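You operate a simulated robot arm through the tools that you are given. There is no shell and no other tool.

You are at the controls of a simulated robot arm. One attempt, no reset.

Task
Start up and run the string on the belt into lane 5.
Fine: main switch and suction on, lane dial to 5, home, then start; leave the other dials alone.

The check looks at the end state, three seconds after you hand in, the way a careful person would. Anything else that was tipped, shoved, dropped, spilled or broken makes it a failure.

Robot
A 7-joint arm with a two-finger parallel gripper, fixed in place. Base frame: the origin is on the floor under the middle of its stand, x ahead of it, y to its left, z up. Lengths are in cm, angles in degrees, forces in N, time in s.
It reaches about 124.7 cm from its shoulder. Its first joint turns from -132.0 to 132.0 degrees. Payload 3.91 kg.
Tool frame: the origin (TCP) lies between the finger pads and is the grasp point; the fingertips stand 3 cm ahead of it; z points along the fingers, y is the line along which they close. Largest opening 11 cm; finger width 2, thickness 1; the body of the gripper, 4.8 by 11.2 cm, starts 5.5 cm behind the TCP.
Orientation is told as [roll, pitch, yaw] about the base's x, y, z axes, in that order, counted from this pose: with the fingers straight down and closing along the base's y, the tool's x points along the base's -x, its y along +y and its z along -z.

Tools
- The arm moves only by the tool arm_command. Its argument "targets" is a list of rows, each an object of numbers (a shift or turn left out is 0, a gripper value left out holds the last): "fingers": the gripper command, from -1 (fully open) to 1 (shut), values between in proportion; "x", "y", "z": the shift along the tool's x, y, z in units of 250 mm (1.0 is 250 mm); "rx", "ry", "rz": the turn, a rotation vector about the tool's x, y, z in units of 60 degrees (1.0 is 60 degrees). In form: [{"fingers": .., "x": .., "y": .., "z": .., "rx": .., "ry": .., "rz": ..}, ...]. A call has 1 to 20 rows; each row is the pose to reach, as a shift and turn from the pose commanded when the call began, along the tool's axes at that moment. A call with a number of a shift or a turn outside -1 to 1 is refused whole. Rows are played at 5 a second. More than 5 cm and 8.6 degrees between two rows, or a gripper value outside its range, and nothing of the call is played. A pose out of reach is approached as far as the arm can. The call stops where the force on the tool passes 40 N (or 10 N more than at its start, if that is more) or the arm is blocked; 0.2 s more then pass. The fingers move at their own pace (about 10.8 cm/s each) and stop on an object; they squeeze with about 24 N. The grip force told is the motor's: it shows also when the fingers shut on nothing. Time passes only in rows, and 0.2 s behind the last, so rows that repeat a pose let the fingers close. It gives the time, the measured TCP pose, the force on the tool (base axes), the opening and the grip force at its end, in the units of the frame above (readings bear some noise), with the torque about the TCP (base axes, N m) and any sound that the robot's microphone picked up.
- Cameras (640 x 400 px; columns grow to the right, rows downward): "scene" is fixed at [39.41, -65.85, 180.58]; the picture's right is [0.94, -0.34, 0.00], its down [-0.18, -0.50, -0.84] and it looks along [0.28, 0.80, -0.54] (base axes); focal length 335 px, centre (320, 200). "wrist" rides on the gripper at [7.2, 1.7, -10.3] in the tool frame; the picture's right is [-0.23, 0.97, 0.00], its down [-0.76, -0.18, -0.62] and it looks along [-0.61, -0.14, 0.78] (tool axes); focal length 222 px, centre (320, 200). There is no depth. A picture from a camera that has moved, and an enlarged one, comes with that camera's place and axes in the base frame and with its lens. The place of the scene camera against the robot may be out by one fixed shift of up to 1.2 cm in any direction.
- capture(camera): a new picture of that camera. No time passes.
- enlarge(camera, box): a new picture of the part [left, top, right, bottom] of that camera's present view, enlarged. No time passes.
- job_done(): hands the job in; it is judged then, once.

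Places have to be worked out from the pictures, the camera data and where the tool is seen. Open the gripper and draw the arm clear of the work before you hand the job in, unless the task says otherwise.

The tools are called after "Emit:" by a JSON object that holds its "fn" and its "kwargs". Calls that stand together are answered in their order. arm_command: Moves the arm, as the interface text tells. Its arguments: {"type":"object","properties":{"targets":{"type":"array"}},"required":["targets"]} The other tools are called the same way: capture (camera) takes a picture; enlarge (camera, box) takes an enlarged picture of a part of a camera's view; job_done () hands the job in.

At the start:

```text
time_s: 0.0
ee_pos: [36.92, 53.47, 138.75]
ee_rot: [0.0, 0.0, 0.0]
contact_force: [-0.4, 0.2, 0.0]
ft_torque: [-0.02, -0.01, 0.02]
grip_width: 10.98
gripper_force: 0.2
```

scene: 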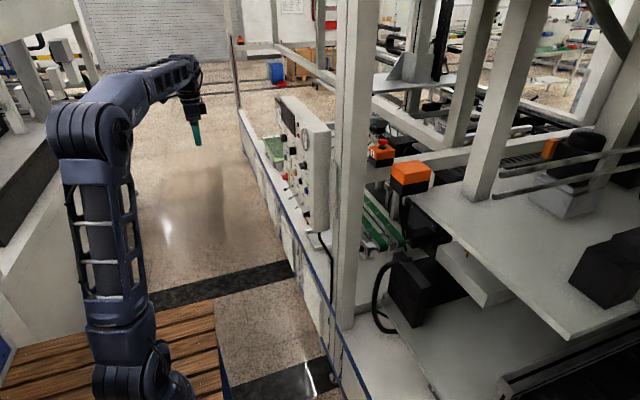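
wrist: 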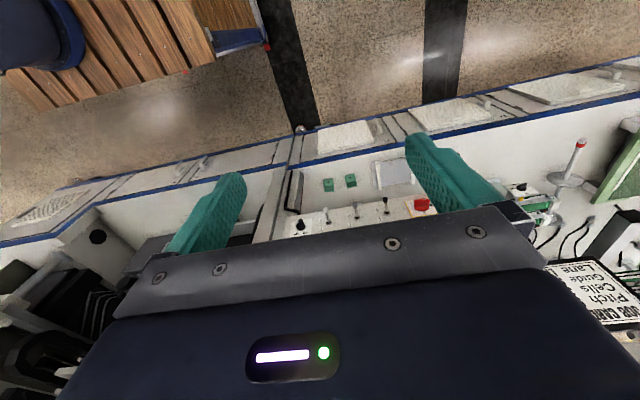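

I start by looking closer at the panel in both cameras before moving anything.

Emit:
{"fn": "enlarge", "kwargs": {"camera": "scene", "box": [240, 80, 360, 240]}}

Emit:
{"fn": "enlarge", "kwargs": {"camera": "wrist", "box": [280, 120, 640, 345]}}

Emit:
{"fn": "enlarge", "kwargs": {"camera": "scene", "box": [340, 110, 480, 260]}}

```text
2.50 times, centred on (300, 160) of scene
camera zoom: at [39.41, -65.85, 180.58], right [0.94, -0.34, 0.0], down [-0.18, -0.5, -0.84], along [0.28, 0.8, -0.54], focal length 836 px, centre (370, 300)
```

zoom: 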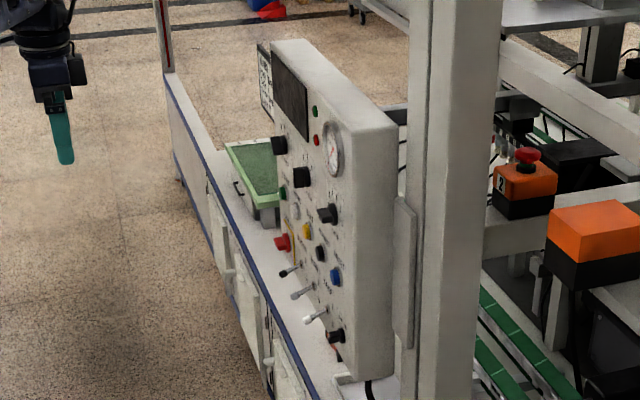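

```text
1.78 times, centred on (460, 232) of wrist
camera zoom: at [29.62, 55.02, 148.94], right [0.23, 0.97, 0.0], down [0.76, -0.18, 0.62], along [0.61, -0.14, -0.78], focal length 395 px, centre (71, 142)
```

zoom: 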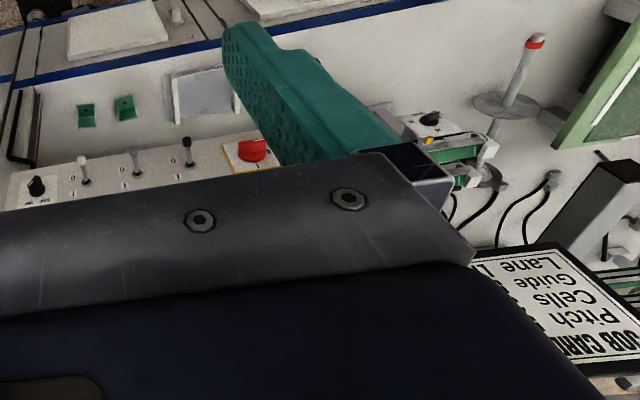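

```text
2.67 times, centred on (410, 185) of scene
camera zoom: at [39.41, -65.85, 180.58], right [0.94, -0.34, 0.0], down [-0.18, -0.5, -0.84], along [0.28, 0.8, -0.54], focal length 892 px, centre (80, 240)
```

zoom: 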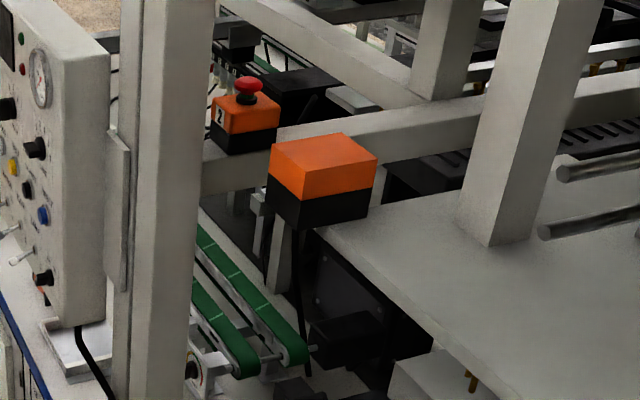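

The panel with dials, buttons and toggles faces the robot; triangulating the red knob from both views gives about [70, 71, 105.5]. I back off a little and tilt the tool toward +x so that the wrist camera sees the panel face.

Emit:
{"fn": "arm_command", "kwargs": {"targets": [{"fingers": -1, "x": 0.03, "y": -0.02, "z": 0.05, "ry": -0.1}, {"x": 0.06, "y": -0.04, "z": 0.1, "ry": -0.2}, {"x": 0.09, "y": -0.06, "z": 0.15, "ry": -0.3}, {"x": 0.12, "y": -0.08, "z": 0.2, "ry": -0.4}, {"x": 0.15, "y": -0.1, "z": 0.25, "ry": -0.5}, {"x": 0.18, "y": -0.12, "z": 0.3, "ry": -0.6}, {"x": 0.21, "y": -0.14, "z": 0.35, "ry": -0.7}, {"x": 0.24, "y": -0.16, "z": 0.4, "ry": -0.8}, {"x": 0.27, "y": -0.18, "z": 0.45, "ry": -0.9}, {"x": 0.3, "y": -0.2, "z": 0.5, "ry": -1.0}]}}

Emit:
{"fn": "capture", "kwargs": {"camera": "wrist"}}

Emit:
{"fn": "capture", "kwargs": {"camera": "scene"}}

```text
time_s: 2.2
ee_pos: [29.35, 48.26, 126.15]
ee_rot: [0.1, -60.2, -0.1]
contact_force: [0.4, 0.8, -0.2]
ft_torque: [0.01, 0.0, 0.01]
grip_width: 11.02
gripper_force: 0.1
```

```text
taken
camera wrist: at [16.78, 49.99, 125.0], right [0.11, 0.97, 0.2], down [-0.16, -0.18, 0.97], along [0.98, -0.14, 0.14], focal length 222 px, centre (320, 200)
```

wrist: 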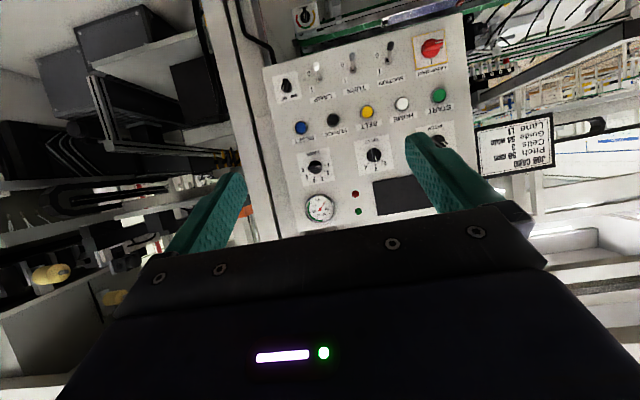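

```text
taken
```

scene: 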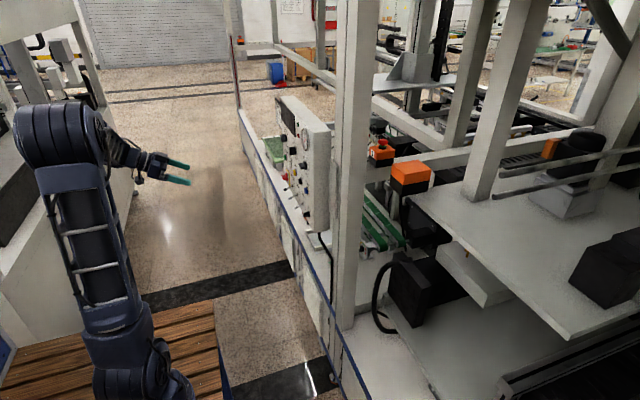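

The panel face is now in view, upside down. I enlarge it to read the labels.

Emit:
{"fn": "enlarge", "kwargs": {"camera": "wrist", "box": [255, 0, 495, 150]}}

Emit:
{"fn": "enlarge", "kwargs": {"camera": "wrist", "box": [260, 115, 480, 245]}}

Emit:
{"fn": "enlarge", "kwargs": {"camera": "wrist", "box": [465, 100, 565, 180]}}

Emit:
{"fn": "enlarge", "kwargs": {"camera": "wrist", "box": [280, 0, 360, 50]}}

```text
2.67 times, centred on (375, 75) of wrist
camera zoom: at [16.78, 49.99, 125.0], right [0.11, 0.97, 0.2], down [-0.16, -0.18, 0.97], along [0.98, -0.14, 0.14], focal length 592 px, centre (173, 533)
```

zoom: 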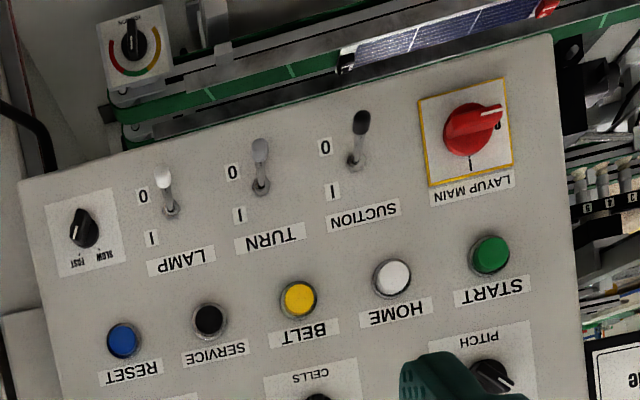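

```text
2.91 times, centred on (370, 180) of wrist
camera zoom: at [16.78, 49.99, 125.0], right [0.11, 0.97, 0.2], down [-0.16, -0.18, 0.97], along [0.98, -0.14, 0.14], focal length 646 px, centre (174, 258)
```

zoom: 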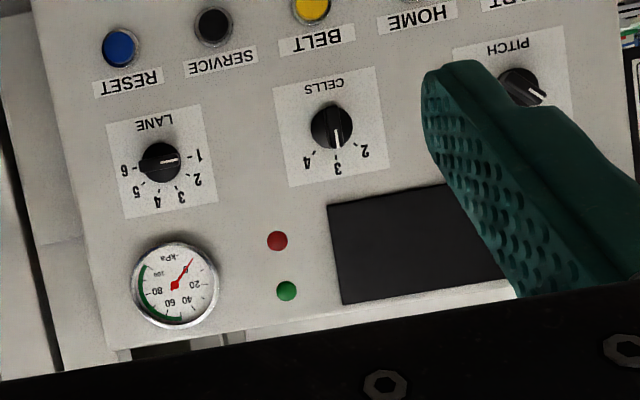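

```text
5.00 times, centred on (515, 140) of wrist
camera zoom: at [16.78, 49.99, 125.0], right [0.11, 0.97, 0.2], down [-0.16, -0.18, 0.97], along [0.98, -0.14, 0.14], focal length 1111 px, centre (-655, 500)
```

zoom: 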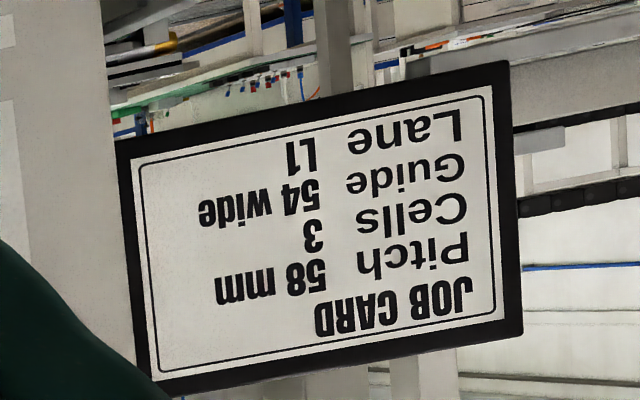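

```text
8.00 times, centred on (320, 25) of wrist
camera zoom: at [16.78, 49.99, 125.0], right [0.11, 0.97, 0.2], down [-0.16, -0.18, 0.97], along [0.98, -0.14, 0.14], focal length 1777 px, centre (320, 1600)
```

zoom: 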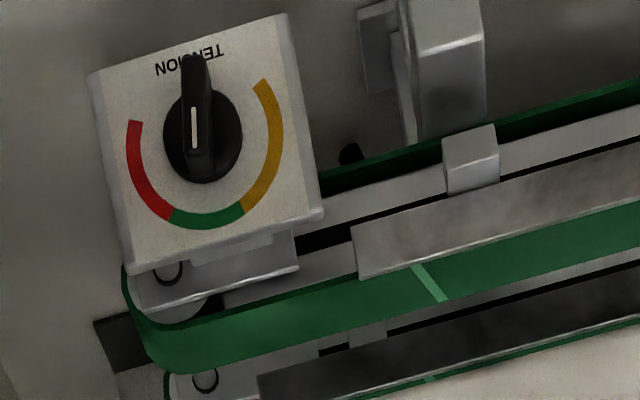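

Layout read: MAIN (red, at 0 pointing left, I is up), SUCTION toggle down at 0, LANE dial at 1 (5 is 144° clockwise), HOME white, START green. The job card's lane differs from the task; the task says 5. I move closer with the tool level to refine positions by parallax.

Emit:
{"fn": "arm_command", "kwargs": {"targets": [{"x": 0.009, "y": 0.0675, "z": 0.095, "ry": -0.0625}, {"x": 0.017, "y": 0.135, "z": 0.19, "ry": -0.125}, {"x": 0.026, "y": 0.2025, "z": 0.285, "ry": -0.1875}, {"x": 0.035, "y": 0.27, "z": 0.38, "ry": -0.25}, {"x": 0.043, "y": 0.3375, "z": 0.475, "ry": -0.3125}, {"x": 0.052, "y": 0.405, "z": 0.57, "ry": -0.375}, {"x": 0.06, "y": 0.4725, "z": 0.665, "ry": -0.4375}, {"x": 0.069, "y": 0.54, "z": 0.76, "ry": -0.5}, {"x": 0.069, "y": 0.54, "z": 0.76, "ry": -0.5}]}}

Emit:
{"fn": "capture", "kwargs": {"camera": "wrist"}}

Emit:
{"fn": "capture", "kwargs": {"camera": "scene"}}

```text
time_s: 4.2
ee_pos: [45.04, 61.85, 115.25]
ee_rot: [151.2, -90.0, -151.2]
contact_force: [0.2, 0.5, -0.1]
ft_torque: [0.0, -0.02, -0.01]
grip_width: 10.98
gripper_force: 0.2
```

```text
taken
camera wrist: at [34.68, 63.51, 107.91], right [0.0, 0.97, 0.23], down [-0.62, -0.18, 0.76], along [0.78, -0.14, 0.61], focal length 222 px, centre (320, 200)
```

wrist: 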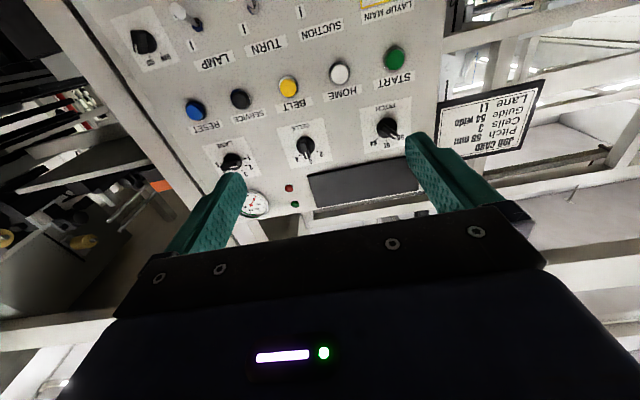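

```text
taken
```

scene: 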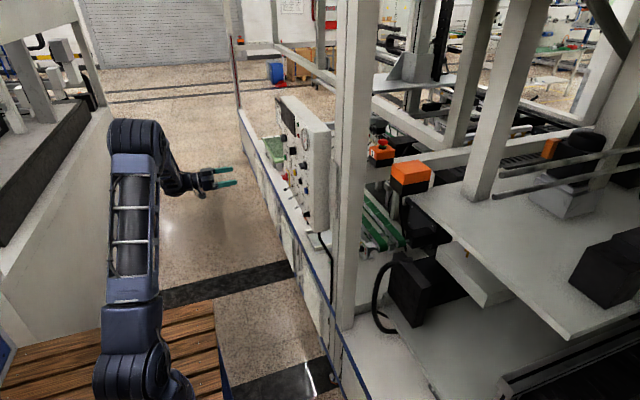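

I enlarge the current close view to measure features more precisely.

Emit:
{"fn": "enlarge", "kwargs": {"camera": "wrist", "box": [270, 0, 430, 100]}}

Emit:
{"fn": "enlarge", "kwargs": {"camera": "wrist", "box": [120, 0, 280, 100]}}

Emit:
{"fn": "enlarge", "kwargs": {"camera": "wrist", "box": [170, 120, 330, 220]}}

```text
4.00 times, centred on (350, 50) of wrist
camera zoom: at [34.68, 63.51, 107.91], right [0.0, 0.97, 0.23], down [-0.62, -0.18, 0.76], along [0.78, -0.14, 0.61], focal length 888 px, centre (200, 800)
```

zoom: 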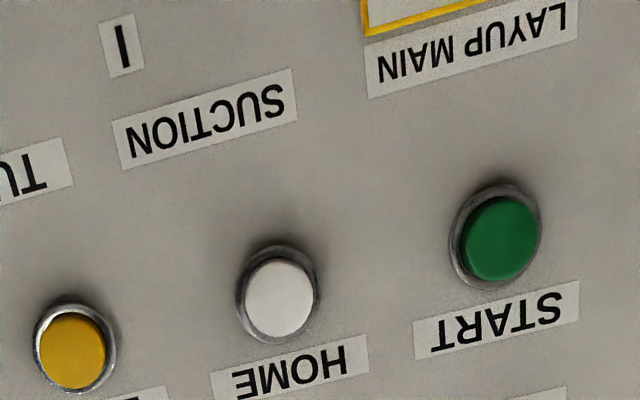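

```text
4.00 times, centred on (200, 50) of wrist
camera zoom: at [34.68, 63.51, 107.91], right [0.0, 0.97, 0.23], down [-0.62, -0.18, 0.76], along [0.78, -0.14, 0.61], focal length 888 px, centre (800, 800)
```

zoom: 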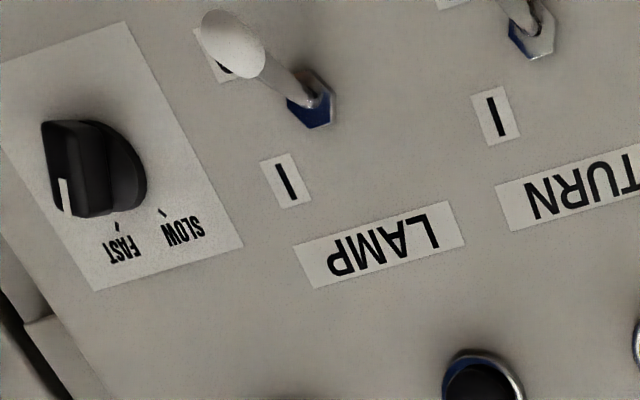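

```text
4.00 times, centred on (250, 170) of wrist
camera zoom: at [34.68, 63.51, 107.91], right [0.0, 0.97, 0.23], down [-0.62, -0.18, 0.76], along [0.78, -0.14, 0.61], focal length 888 px, centre (600, 320)
```

zoom: 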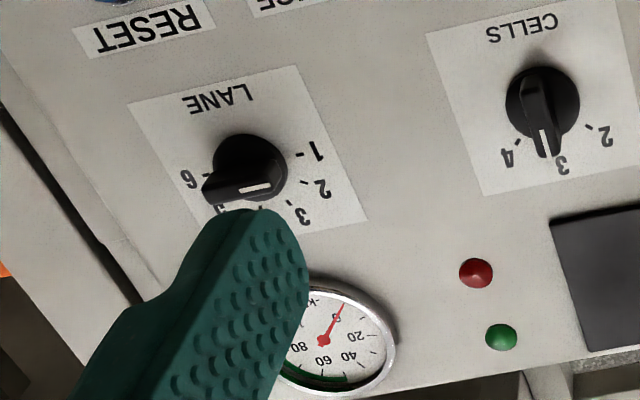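

Triangulation puts the panel face at x≈72, START [72,73,114.4], HOME [72,65,114.4], LANE [72,42.5,124.4], MAIN about [71,72.5,104.7]. MAIN's handle lies horizontally, so I roll the gripper −90° and line up in front of it.

Emit:
{"fn": "arm_command", "kwargs": {"targets": [{"x": 0.05, "y": 0.053, "rz": -0.125}, {"x": 0.1, "y": 0.106, "rz": -0.25}, {"x": 0.155, "y": 0.159, "rz": -0.375}, {"x": 0.21, "y": 0.212, "rz": -0.5}, {"x": 0.26, "y": 0.265, "rz": -0.625}, {"x": 0.315, "y": 0.318, "rz": -0.75}, {"x": 0.37, "y": 0.371, "rz": -0.875}, {"x": 0.42, "y": 0.424, "rz": -1.0}]}}

Emit:
{"fn": "arm_command", "kwargs": {"targets": [{"rz": -0.125}, {"rz": -0.25}, {"rz": -0.375}, {"rz": -0.5}, {"rz": -0.5}]}}

Emit:
{"fn": "capture", "kwargs": {"camera": "wrist"}}

Emit:
{"fn": "capture", "kwargs": {"camera": "scene"}}

```text
time_s: 6.0
ee_pos: [44.88, 72.36, 104.72]
ee_rot: [-90.0, -29.9, 89.9]
contact_force: [0.7, 1.1, 0.6]
ft_torque: [0.01, 0.0, -0.01]
grip_width: 11.02
gripper_force: 0.1
```

```text
time_s: 7.2
ee_pos: [45.03, 72.54, 104.6]
ee_rot: [-89.9, 0.2, 90.0]
contact_force: [-0.6, 0.2, 1.2]
ft_torque: [-0.01, 0.02, -0.02]
grip_width: 10.98
gripper_force: 0.0
```

```text
taken
camera wrist: at [34.65, 65.18, 102.95], right [0.0, 0.23, -0.97], down [-0.62, 0.76, 0.18], along [0.78, 0.61, 0.14], focal length 222 px, centre (320, 200)
```

wrist: 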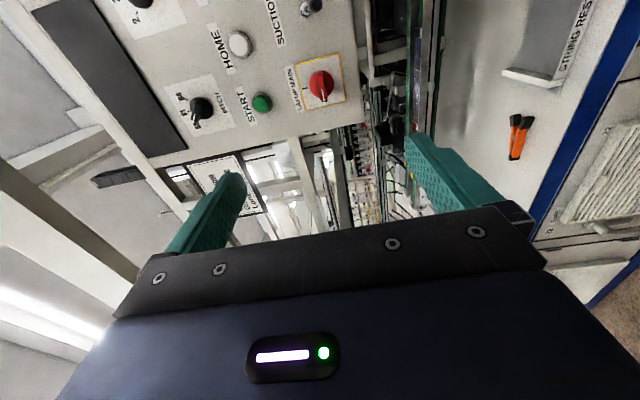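

```text
taken
```

scene: 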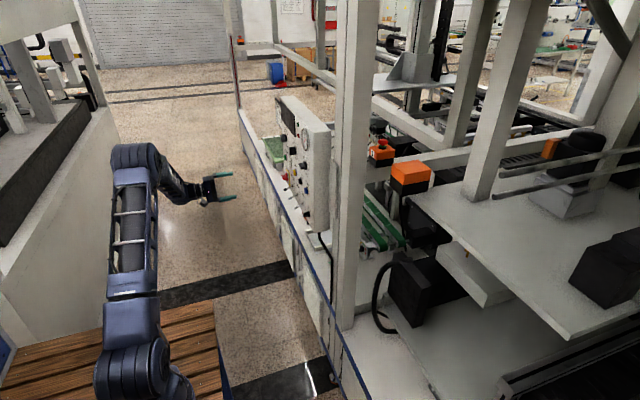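

The MAIN knob appears almost exactly on the tool axis. I enlarge to see its handle and mark.

Emit:
{"fn": "enlarge", "kwargs": {"camera": "wrist", "box": [272, 45, 368, 105]}}

Emit:
{"fn": "enlarge", "kwargs": {"camera": "scene", "box": [190, 130, 350, 240]}}

```text
6.67 times, centred on (320, 75) of wrist
camera zoom: at [34.65, 65.18, 102.95], right [0.0, 0.23, -0.97], down [-0.62, 0.76, 0.18], along [0.78, 0.61, 0.14], focal length 1481 px, centre (320, 1033)
```

zoom: 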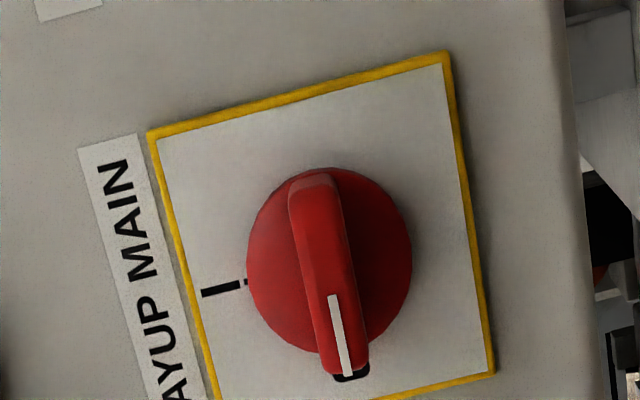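

```text
3.64 times, centred on (270, 185) of scene
camera zoom: at [39.41, -65.85, 180.58], right [0.94, -0.34, 0.0], down [-0.18, -0.5, -0.84], along [0.28, 0.8, -0.54], focal length 1217 px, centre (502, 254)
```

zoom: 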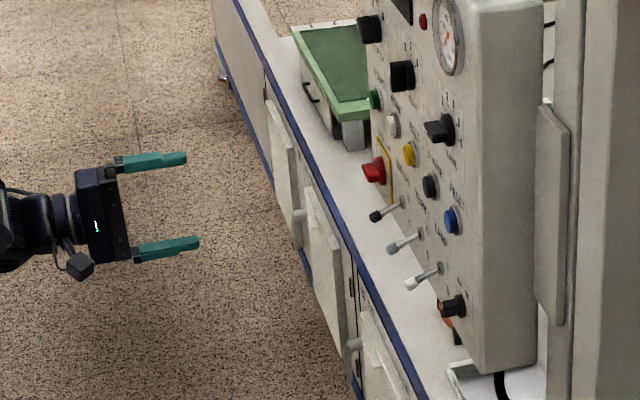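

MAIN has a thin bar handle lying along y, pivot about [71.5, 72.35, 104.4]. I narrow the fingers to about 3.5 cm and approach to ~7 cm in front for another check.

Emit:
{"fn": "arm_command", "kwargs": {"targets": [{"fingers": 0.364, "x": 0.004, "y": 0.008, "z": 0.05}, {"x": 0.004, "y": 0.008, "z": 0.15}, {"x": 0.004, "y": 0.008, "z": 0.25}, {"x": 0.004, "y": 0.008, "z": 0.35}, {"x": 0.004, "y": 0.008, "z": 0.45}, {"x": 0.004, "y": 0.008, "z": 0.55}, {"x": 0.004, "y": 0.008, "z": 0.63}, {"x": 0.004, "y": 0.008, "z": 0.68}, {"x": 0.004, "y": 0.008, "z": 0.68}]}}

Emit:
{"fn": "capture", "kwargs": {"camera": "wrist"}}

Emit:
{"fn": "enlarge", "kwargs": {"camera": "wrist", "box": [240, 50, 400, 150]}}

Emit:
{"fn": "enlarge", "kwargs": {"camera": "scene", "box": [230, 120, 350, 220]}}

```text
time_s: 9.2
ee_pos: [61.96, 72.3, 104.46]
ee_rot: [-89.9, -0.1, 90.2]
contact_force: [0.1, -0.1, 0.4]
ft_torque: [0.0, 0.03, -0.02]
grip_width: 3.53
gripper_force: 0.0
```

```text
taken
camera wrist: at [51.64, 65.08, 102.71], right [0.0, 0.23, -0.97], down [-0.62, 0.76, 0.18], along [0.78, 0.61, 0.14], focal length 222 px, centre (320, 200)
```

wrist: 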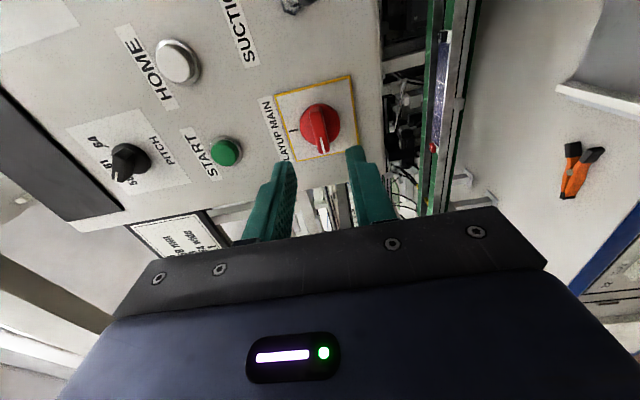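

```text
4.00 times, centred on (320, 100) of wrist
camera zoom: at [51.64, 65.08, 102.71], right [0.0, 0.23, -0.97], down [-0.62, 0.76, 0.18], along [0.78, 0.61, 0.14], focal length 888 px, centre (320, 600)
```

zoom: 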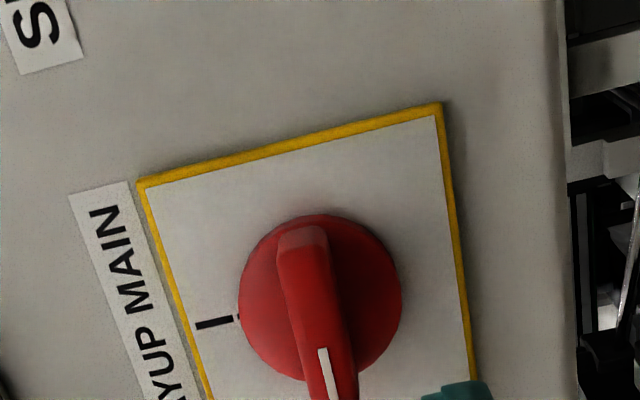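

```text
4.00 times, centred on (290, 170) of scene
camera zoom: at [39.41, -65.85, 180.58], right [0.94, -0.34, 0.0], down [-0.18, -0.5, -0.84], along [0.28, 0.8, -0.54], focal length 1338 px, centre (440, 320)
```

zoom: 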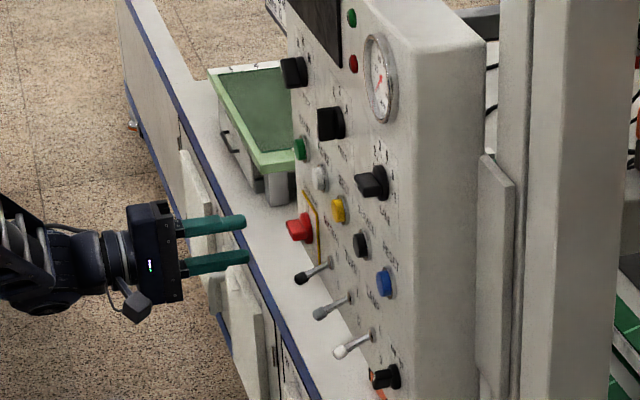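

The bar is well aligned with the tool axis. I advance 5.5 cm more, slowly, then check how the fingertips stand relative to the handle.

Emit:
{"fn": "arm_command", "kwargs": {"targets": [{"x": -0.006, "z": 0.04}, {"x": -0.006, "z": 0.08}, {"x": -0.006, "z": 0.12}, {"x": -0.006, "z": 0.16}, {"x": -0.006, "z": 0.2}, {"x": -0.006, "z": 0.22}, {"x": -0.006, "z": 0.22}]}}

Emit:
{"fn": "enlarge", "kwargs": {"camera": "wrist", "box": [220, 80, 420, 205]}}

Emit:
{"fn": "enlarge", "kwargs": {"camera": "scene", "box": [250, 140, 330, 200]}}

```text
time_s: 10.8
ee_pos: [67.43, 72.58, 104.54]
ee_rot: [-90.0, 0.0, 89.9]
contact_force: [-0.1, -0.5, 0.5]
ft_torque: [-0.02, -0.01, -0.01]
grip_width: 3.52
gripper_force: 0.1
```

```text
3.20 times, centred on (320, 142) of wrist
camera zoom: at [57.11, 65.23, 102.69], right [0.0, 0.23, -0.97], down [-0.62, 0.76, 0.18], along [0.78, 0.61, 0.14], focal length 711 px, centre (320, 384)
```

zoom: 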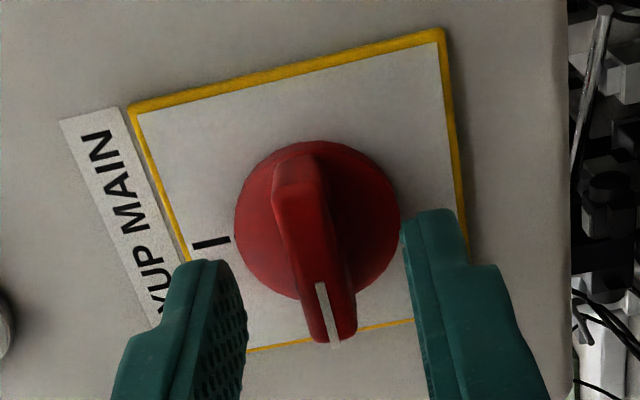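

```text
6.67 times, centred on (290, 170) of scene
camera zoom: at [39.41, -65.85, 180.58], right [0.94, -0.34, 0.0], down [-0.18, -0.5, -0.84], along [0.28, 0.8, -0.54], focal length 2231 px, centre (520, 400)
```

zoom: 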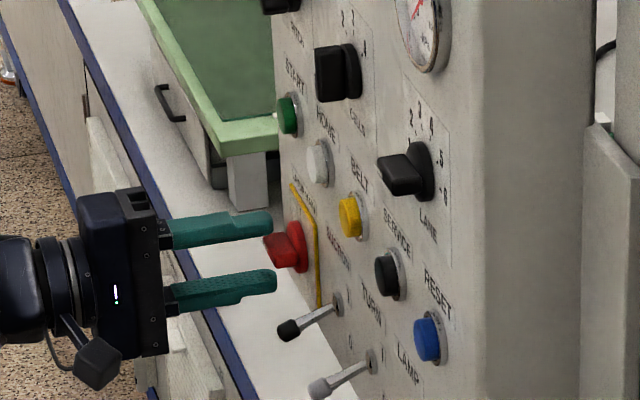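

Fingertips are level with the front of the handle and centred on it. I advance 1 cm and then close on the bar.

Emit:
{"fn": "arm_command", "kwargs": {"targets": [{"z": 0.012}, {"z": 0.024}, {"z": 0.036}, {"z": 0.042}, {"z": 0.042}]}}

Emit:
{"fn": "arm_command", "kwargs": {"targets": [{"fingers": 1.0}, {"fingers": 1.0}, {"fingers": 1.0}]}}

Emit:
{"fn": "enlarge", "kwargs": {"camera": "wrist", "box": [220, 80, 420, 205]}}

Emit:
{"fn": "enlarge", "kwargs": {"camera": "scene", "box": [250, 140, 330, 200]}}

```text
time_s: 12.0
ee_pos: [68.59, 72.42, 104.52]
ee_rot: [-90.0, 0.0, 90.0]
contact_force: [-0.3, -0.4, -0.3]
ft_torque: [-0.01, 0.0, 0.01]
grip_width: 3.5
gripper_force: 0.1
```

```text
time_s: 12.8
ee_pos: [68.52, 72.51, 104.49]
ee_rot: [-90.0, 0.0, 90.0]
contact_force: [1.1, 0.5, 2.7]
ft_torque: [-0.01, -0.07, -0.13]
grip_width: 1.1
gripper_force: 44.6
```

```text
3.20 times, centred on (320, 142) of wrist
camera zoom: at [58.17, 65.21, 102.71], right [0.0, 0.23, -0.97], down [-0.62, 0.76, 0.18], along [0.78, 0.61, 0.14], focal length 711 px, centre (320, 384)
```

zoom: 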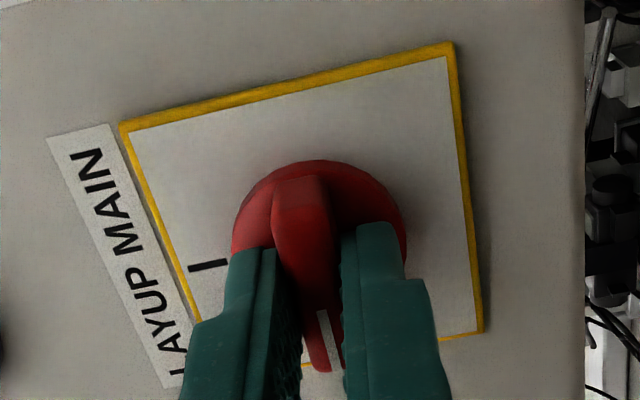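

```text
6.67 times, centred on (290, 170) of scene
camera zoom: at [39.41, -65.85, 180.58], right [0.94, -0.34, 0.0], down [-0.18, -0.5, -0.84], along [0.28, 0.8, -0.54], focal length 2231 px, centre (520, 400)
```

zoom: 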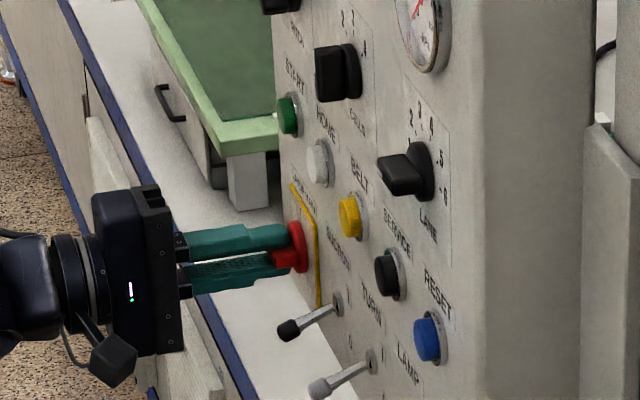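

The bar is gripped (1.1 cm). I turn it clockwise 60° first (+rz), watching force and torque.

Emit:
{"fn": "arm_command", "kwargs": {"targets": [{"rz": 0.1}, {"rz": 0.2}, {"rz": 0.3}, {"rz": 0.4}, {"rz": 0.5}, {"rz": 0.6}, {"rz": 0.7}, {"rz": 0.8}, {"rz": 0.9}, {"rz": 1.0}]}}

Emit:
{"fn": "enlarge", "kwargs": {"camera": "wrist", "box": [220, 80, 420, 205]}}

Emit:
{"fn": "enlarge", "kwargs": {"camera": "scene", "box": [250, 140, 330, 200]}}

```text
time_s: 15.0
ee_pos: [68.49, 72.43, 104.63]
ee_rot: [-90.1, -60.1, 89.9]
contact_force: [-0.8, -4.7, 10.3]
ft_torque: [-0.02, -0.27, 0.06]
grip_width: 1.08
gripper_force: 45.4
```

```text
3.20 times, centred on (320, 142) of wrist
camera zoom: at [58.18, 70.27, 97.36], right [0.0, 0.96, -0.29], down [-0.62, 0.23, 0.75], along [0.78, 0.18, 0.6], focal length 711 px, centre (320, 384)
```

zoom: 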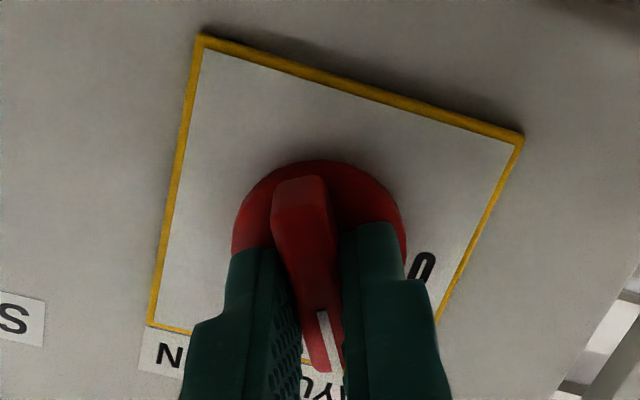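

```text
6.67 times, centred on (290, 170) of scene
camera zoom: at [39.41, -65.85, 180.58], right [0.94, -0.34, 0.0], down [-0.18, -0.5, -0.84], along [0.28, 0.8, -0.54], focal length 2231 px, centre (520, 400)
```

zoom: 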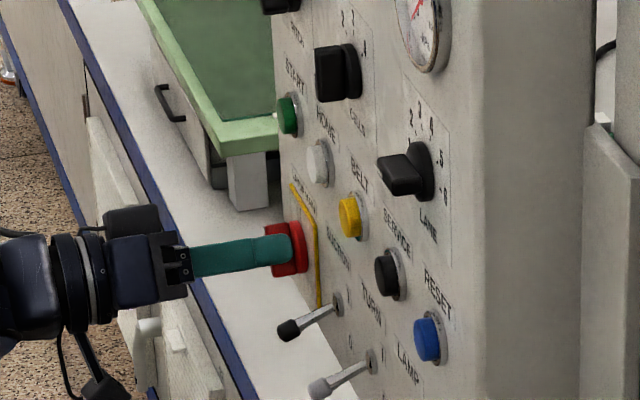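

The knob turned with the gripper by 60°, forces are low. I turn the remaining 30° to I.

Emit:
{"fn": "arm_command", "kwargs": {"targets": [{"rz": 0.1}, {"rz": 0.2}, {"rz": 0.3}, {"rz": 0.4}, {"rz": 0.5}, {"rz": 0.51}]}}

Emit:
{"fn": "enlarge", "kwargs": {"camera": "wrist", "box": [220, 80, 420, 205]}}

Emit:
{"fn": "capture", "kwargs": {"camera": "scene"}}

```text
time_s: 16.4
ee_pos: [68.57, 72.32, 104.66]
ee_rot: [94.1, -89.4, -94.1]
contact_force: [-2.6, -17.9, 12.4]
ft_torque: [-0.84, -0.02, 0.08]
grip_width: 1.06
gripper_force: 44.8
```

```text
3.20 times, centred on (320, 142) of wrist
camera zoom: at [58.19, 74.15, 97.27], right [0.0, 0.97, 0.24], down [-0.62, -0.19, 0.76], along [0.78, -0.15, 0.61], focal length 711 px, centre (320, 384)
```

zoom: 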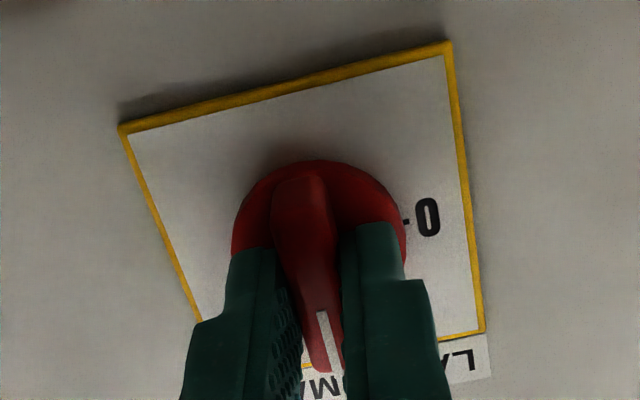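

```text
taken
```

scene: 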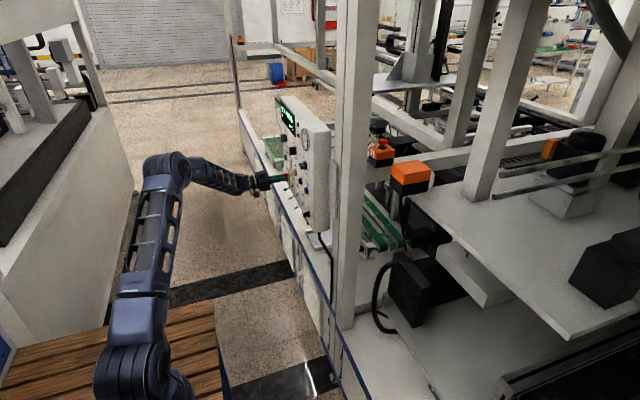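

The display has lit up, and the torque shows the knob at its stop: MAIN is on. I open the fingers a little and retreat, then read the display.

Emit:
{"fn": "arm_command", "kwargs": {"targets": [{"fingers": 0.364}, {"fingers": 0.364}, {"fingers": 0.364}]}}

Emit:
{"fn": "arm_command", "kwargs": {"targets": [{"z": -0.04}, {"z": -0.1}, {"z": -0.2}, {"z": -0.3}, {"z": -0.4}, {"z": -0.4}]}}

Emit:
{"fn": "enlarge", "kwargs": {"camera": "scene", "box": [250, 80, 350, 180]}}

Emit:
{"fn": "capture", "kwargs": {"camera": "wrist"}}

```text
time_s: 17.2
ee_pos: [68.53, 72.41, 104.54]
ee_rot: [88.7, -89.4, -88.7]
contact_force: [0.0, 0.1, 1.2]
ft_torque: [0.0, 0.03, 0.02]
grip_width: 3.49
gripper_force: 0.1
```

```text
time_s: 18.6
ee_pos: [58.44, 72.57, 104.43]
ee_rot: [89.7, -89.5, -89.8]
contact_force: [-0.4, 1.2, 0.0]
ft_torque: [0.01, 0.05, -0.02]
grip_width: 3.5
gripper_force: 0.1
```

```text
4.00 times, centred on (300, 130) of scene
camera zoom: at [39.41, -65.85, 180.58], right [0.94, -0.34, 0.0], down [-0.18, -0.5, -0.84], along [0.28, 0.8, -0.54], focal length 1338 px, centre (400, 480)
```

zoom: 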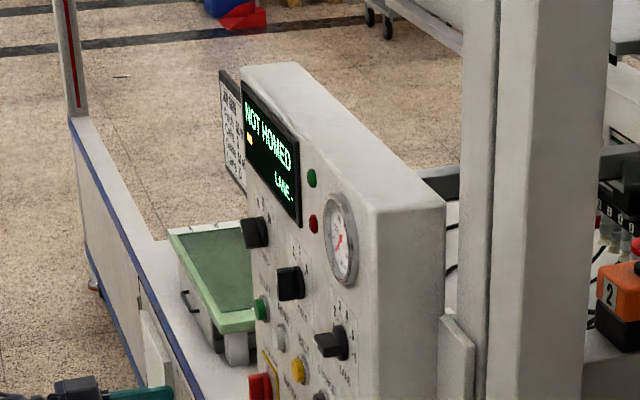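

```text
taken
camera wrist: at [48.11, 74.27, 97.18], right [0.0, 0.97, 0.24], down [-0.62, -0.19, 0.76], along [0.78, -0.15, 0.61], focal length 222 px, centre (320, 200)
```

wrist: 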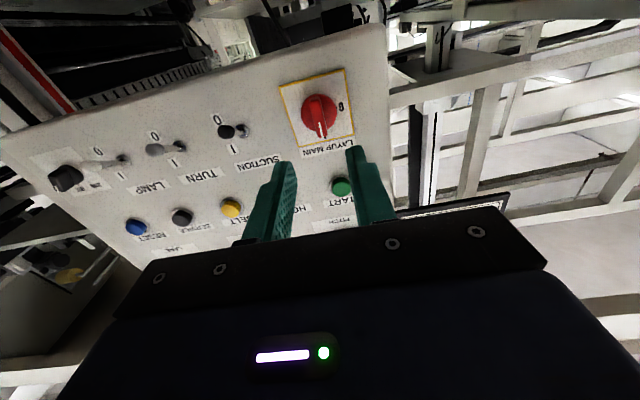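

Display reads "NOT HOMED", so MAIN is on. Now the SUCTION toggle: I enlarge to get its lever geometry.

Emit:
{"fn": "enlarge", "kwargs": {"camera": "wrist", "box": [170, 95, 290, 170]}}

Emit:
{"fn": "enlarge", "kwargs": {"camera": "scene", "box": [262, 160, 322, 205]}}

```text
5.33 times, centred on (230, 132) of wrist
camera zoom: at [48.11, 74.27, 97.18], right [0.0, 0.97, 0.24], down [-0.62, -0.19, 0.76], along [0.78, -0.15, 0.61], focal length 1185 px, centre (800, 560)
```

zoom: 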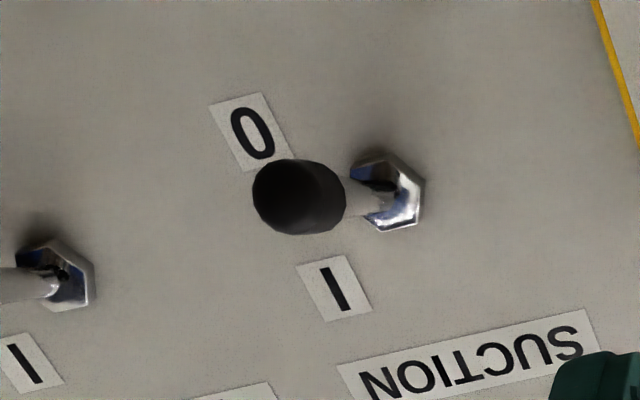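

```text
8.89 times, centred on (292, 182) of scene
camera zoom: at [39.41, -65.85, 180.58], right [0.94, -0.34, 0.0], down [-0.18, -0.5, -0.84], along [0.28, 0.8, -0.54], focal length 2974 px, centre (569, 356)
```

zoom: 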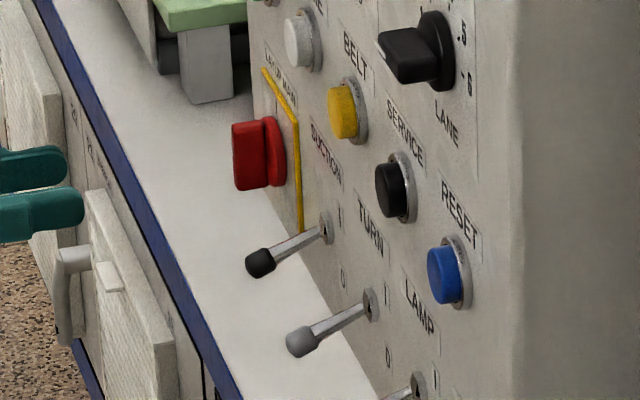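

The suction lever tip (ball) is at about [68.7, 63.5, 103.0], pivoting at [72.5, 63.5, 104.6], pointing down (0). I move below its line with the fingers shut, still clear of the panel.

Emit:
{"fn": "arm_command", "kwargs": {"targets": [{"fingers": 1.0, "x": 0.02, "y": -0.06, "z": -0.01, "rz": -0.01}, {"x": 0.05, "y": -0.12, "z": -0.01, "rz": -0.01}, {"x": 0.08, "y": -0.18, "z": -0.01, "rz": -0.01}, {"x": 0.11, "y": -0.24, "z": -0.01, "rz": -0.01}, {"x": 0.14, "y": -0.3, "z": -0.01, "rz": -0.01}, {"x": 0.161, "y": -0.363, "z": -0.01, "rz": -0.01}, {"x": 0.161, "y": -0.363, "z": -0.01, "rz": -0.01}]}}

Emit:
{"fn": "capture", "kwargs": {"camera": "wrist"}}

Emit:
{"fn": "enlarge", "kwargs": {"camera": "scene", "box": [250, 150, 330, 210]}}

```text
time_s: 20.2
ee_pos: [58.27, 63.38, 100.44]
ee_rot: [118.9, -90.1, -119.0]
contact_force: [-0.2, 0.5, -0.8]
ft_torque: [-0.02, 0.01, 0.02]
grip_width: 0.01
gripper_force: 24.1
```

```text
taken
camera wrist: at [48.01, 65.13, 93.09], right [0.0, 0.97, 0.23], down [-0.62, -0.18, 0.76], along [0.78, -0.14, 0.61], focal length 222 px, centre (320, 200)
```

wrist: 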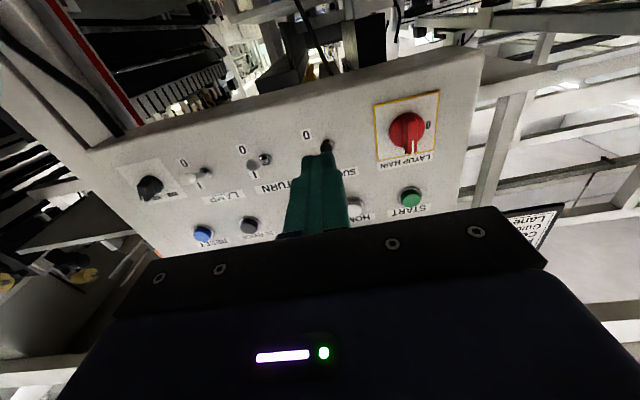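

```text
6.67 times, centred on (290, 180) of scene
camera zoom: at [39.41, -65.85, 180.58], right [0.94, -0.34, 0.0], down [-0.18, -0.5, -0.84], along [0.28, 0.8, -0.54], focal length 2231 px, centre (520, 333)
```

zoom: 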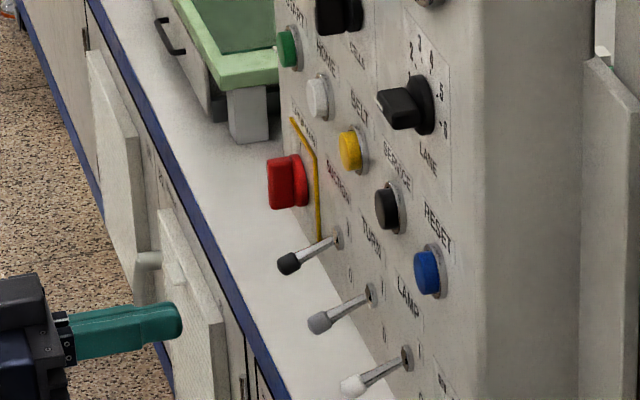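

The ball appears where predicted, just above the finger line. I advance 8.2 cm so that the fingertips sit under the ball.

Emit:
{"fn": "arm_command", "kwargs": {"targets": [{"z": 0.06}, {"z": 0.12}, {"z": 0.18}, {"z": 0.24}, {"z": 0.29}, {"z": 0.33}, {"z": 0.33}]}}

Emit:
{"fn": "enlarge", "kwargs": {"camera": "wrist", "box": [240, 100, 400, 200]}}

Emit:
{"fn": "enlarge", "kwargs": {"camera": "scene", "box": [250, 150, 330, 210]}}

```text
time_s: 21.8
ee_pos: [66.64, 63.48, 100.35]
ee_rot: [68.9, -90.0, -68.9]
contact_force: [-0.5, 0.0, -0.5]
ft_torque: [0.01, 0.0, 0.04]
grip_width: 0.01
gripper_force: 23.7
```

```text
4.00 times, centred on (320, 150) of wrist
camera zoom: at [56.22, 65.17, 93.05], right [0.0, 0.97, 0.23], down [-0.62, -0.18, 0.76], along [0.78, -0.14, 0.61], focal length 888 px, centre (320, 400)
```

zoom: 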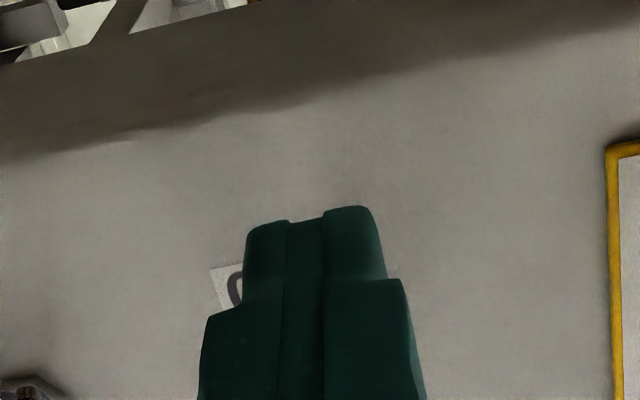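

```text
6.67 times, centred on (290, 180) of scene
camera zoom: at [39.41, -65.85, 180.58], right [0.94, -0.34, 0.0], down [-0.18, -0.5, -0.84], along [0.28, 0.8, -0.54], focal length 2231 px, centre (520, 333)
```

zoom: 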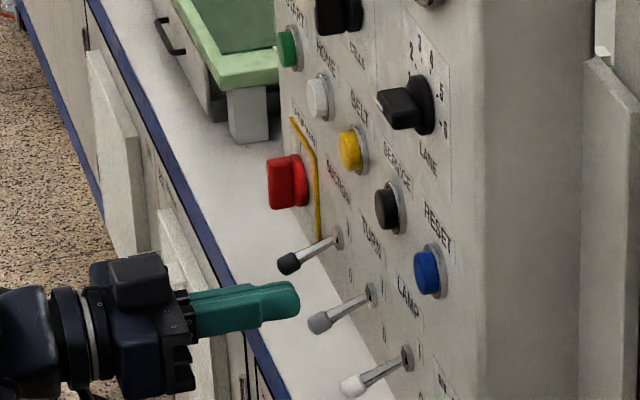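

The fingertip is right under the ball with ~0.8 cm clearance. I raise it in small steps to flip the lever up to I.

Emit:
{"fn": "arm_command", "kwargs": {"targets": [{"x": -0.016}, {"x": -0.032}, {"x": -0.048}, {"x": -0.064}, {"x": -0.08}, {"x": -0.096}, {"x": -0.112}, {"x": -0.128}, {"x": -0.144}, {"x": -0.156}, {"x": -0.156}]}}

Emit:
{"fn": "enlarge", "kwargs": {"camera": "scene", "box": [250, 150, 330, 210]}}

Emit:
{"fn": "enlarge", "kwargs": {"camera": "wrist", "box": [240, 100, 400, 200]}}

Emit:
{"fn": "enlarge", "kwargs": {"camera": "scene", "box": [250, 80, 350, 180]}}

```text
time_s: 24.2
ee_pos: [66.61, 63.46, 104.35]
ee_rot: [145.8, -89.9, -145.9]
contact_force: [0.1, -0.2, 0.8]
ft_torque: [-0.01, 0.03, 0.01]
grip_width: 0.02
gripper_force: 24.1
```

```text
6.67 times, centred on (290, 180) of scene
camera zoom: at [39.41, -65.85, 180.58], right [0.94, -0.34, 0.0], down [-0.18, -0.5, -0.84], along [0.28, 0.8, -0.54], focal length 2231 px, centre (520, 333)
```

zoom: 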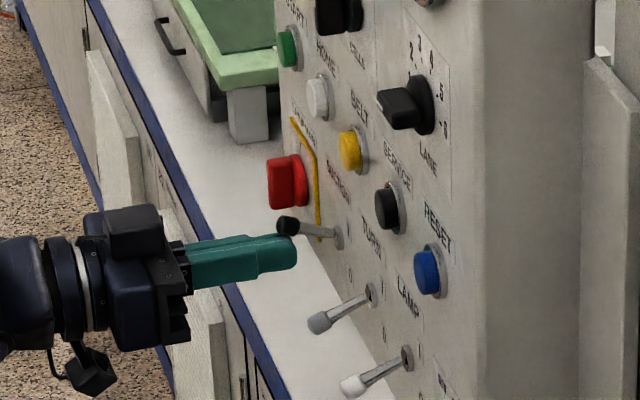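

```text
4.00 times, centred on (320, 150) of wrist
camera zoom: at [56.2, 65.1, 96.95], right [0.0, 0.97, 0.23], down [-0.62, -0.18, 0.76], along [0.78, -0.14, 0.61], focal length 888 px, centre (320, 400)
```

zoom: 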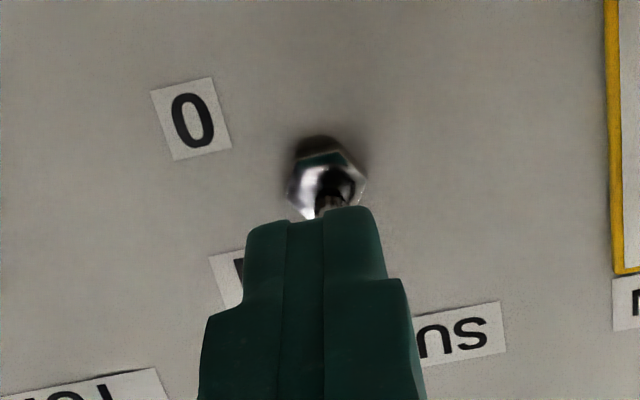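

```text
4.00 times, centred on (300, 130) of scene
camera zoom: at [39.41, -65.85, 180.58], right [0.94, -0.34, 0.0], down [-0.18, -0.5, -0.84], along [0.28, 0.8, -0.54], focal length 1338 px, centre (400, 480)
```

zoom: 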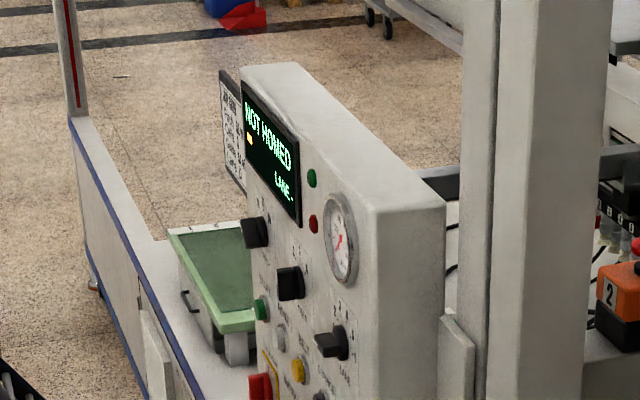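

The lever now points up and there's no residual force: SUCTION flipped to I. I lower slightly, back off, and then check the gauge and lever.

Emit:
{"fn": "arm_command", "kwargs": {"targets": [{"x": 0.02}, {"x": 0.04}, {"x": 0.04, "z": -0.08}, {"x": 0.04, "z": -0.16}, {"x": 0.04, "z": -0.26}, {"x": 0.04, "z": -0.36}, {"x": 0.04, "z": -0.46}, {"x": 0.04, "z": -0.46}]}}

Emit:
{"fn": "capture", "kwargs": {"camera": "wrist"}}

Emit:
{"fn": "enlarge", "kwargs": {"camera": "scene", "box": [260, 110, 350, 200]}}

```text
time_s: 26.0
ee_pos: [55.07, 63.41, 103.31]
ee_rot: [146.3, -90.0, -146.4]
contact_force: [0.4, 0.0, 0.4]
ft_torque: [-0.02, 0.01, 0.02]
grip_width: 0.0
gripper_force: 24.2
```

```text
taken
camera wrist: at [44.71, 65.14, 96.02], right [0.0, 0.97, 0.23], down [-0.62, -0.18, 0.76], along [0.78, -0.14, 0.61], focal length 222 px, centre (320, 200)
```

wrist: 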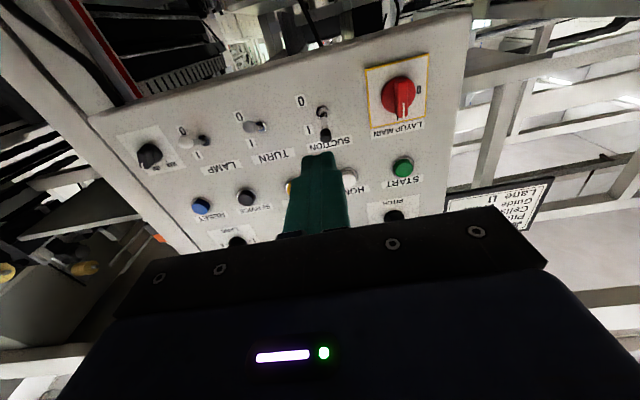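

```text
4.44 times, centred on (305, 155) of scene
camera zoom: at [39.41, -65.85, 180.58], right [0.94, -0.34, 0.0], down [-0.18, -0.5, -0.84], along [0.28, 0.8, -0.54], focal length 1487 px, centre (387, 400)
```

zoom: 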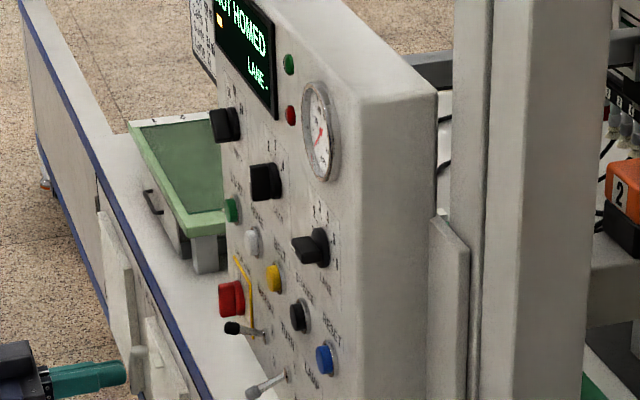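

SUCTION is up. Now I move in front of the LANE dial ([72, 42.6, 124.4]) and roll −90° so the fingers straddle its horizontal bar.

Emit:
{"fn": "arm_command", "kwargs": {"targets": [{"fingers": 0.364, "x": -0.07, "y": -0.069, "rz": -0.083}, {"x": -0.14, "y": -0.139, "rz": -0.167}, {"x": -0.21, "y": -0.208, "rz": -0.25}, {"x": -0.281, "y": -0.277, "rz": -0.333}, {"x": -0.352, "y": -0.347, "rz": -0.417}, {"x": -0.422, "y": -0.416, "rz": -0.5}, {"x": -0.492, "y": -0.485, "rz": -0.583}, {"x": -0.563, "y": -0.555, "rz": -0.667}, {"x": -0.633, "y": -0.624, "rz": -0.75}, {"x": -0.703, "y": -0.693, "rz": -0.833}, {"x": -0.774, "y": -0.763, "rz": -0.917}, {"x": -0.844, "y": -0.832, "rz": -1.0}]}}

Emit:
{"fn": "arm_command", "kwargs": {"targets": [{"rz": -0.1}, {"rz": -0.2}, {"rz": -0.3}, {"rz": -0.4}, {"rz": -0.5}, {"rz": -0.5}]}}

Emit:
{"fn": "capture", "kwargs": {"camera": "wrist"}}

Emit:
{"fn": "capture", "kwargs": {"camera": "scene"}}

```text
time_s: 28.6
ee_pos: [54.97, 42.64, 124.46]
ee_rot: [-89.9, -29.9, 89.9]
contact_force: [0.3, -0.5, -0.1]
ft_torque: [-0.01, 0.01, -0.02]
grip_width: 3.51
gripper_force: 0.0
```

```text
time_s: 30.0
ee_pos: [55.05, 42.65, 124.42]
ee_rot: [-89.9, 0.1, 89.9]
contact_force: [-0.4, 0.0, 0.9]
ft_torque: [-0.03, -0.01, 0.0]
grip_width: 3.51
gripper_force: 0.1
```

```text
taken
camera wrist: at [44.65, 35.35, 122.61], right [0.0, 0.23, -0.97], down [-0.62, 0.76, 0.18], along [0.78, 0.61, 0.14], focal length 222 px, centre (320, 200)
```

wrist: 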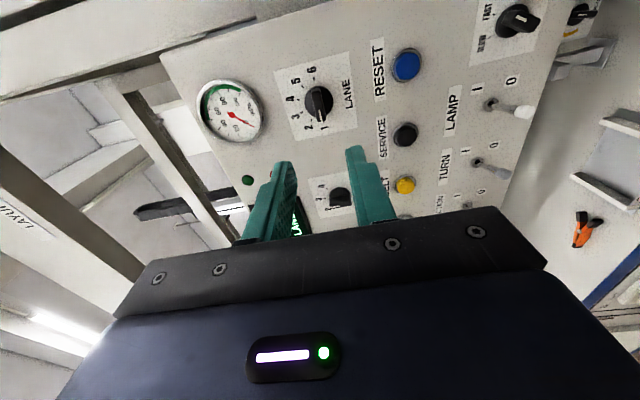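

```text
taken
```

scene: 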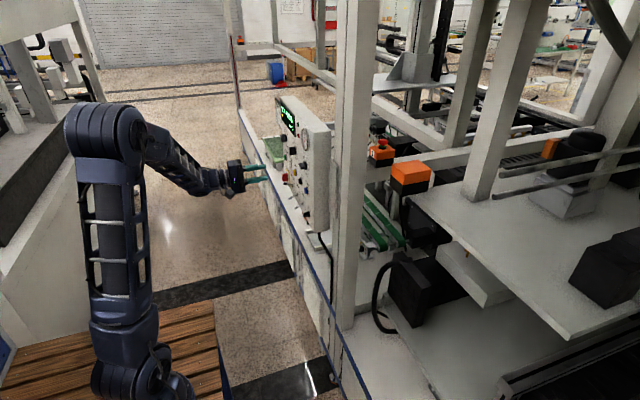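

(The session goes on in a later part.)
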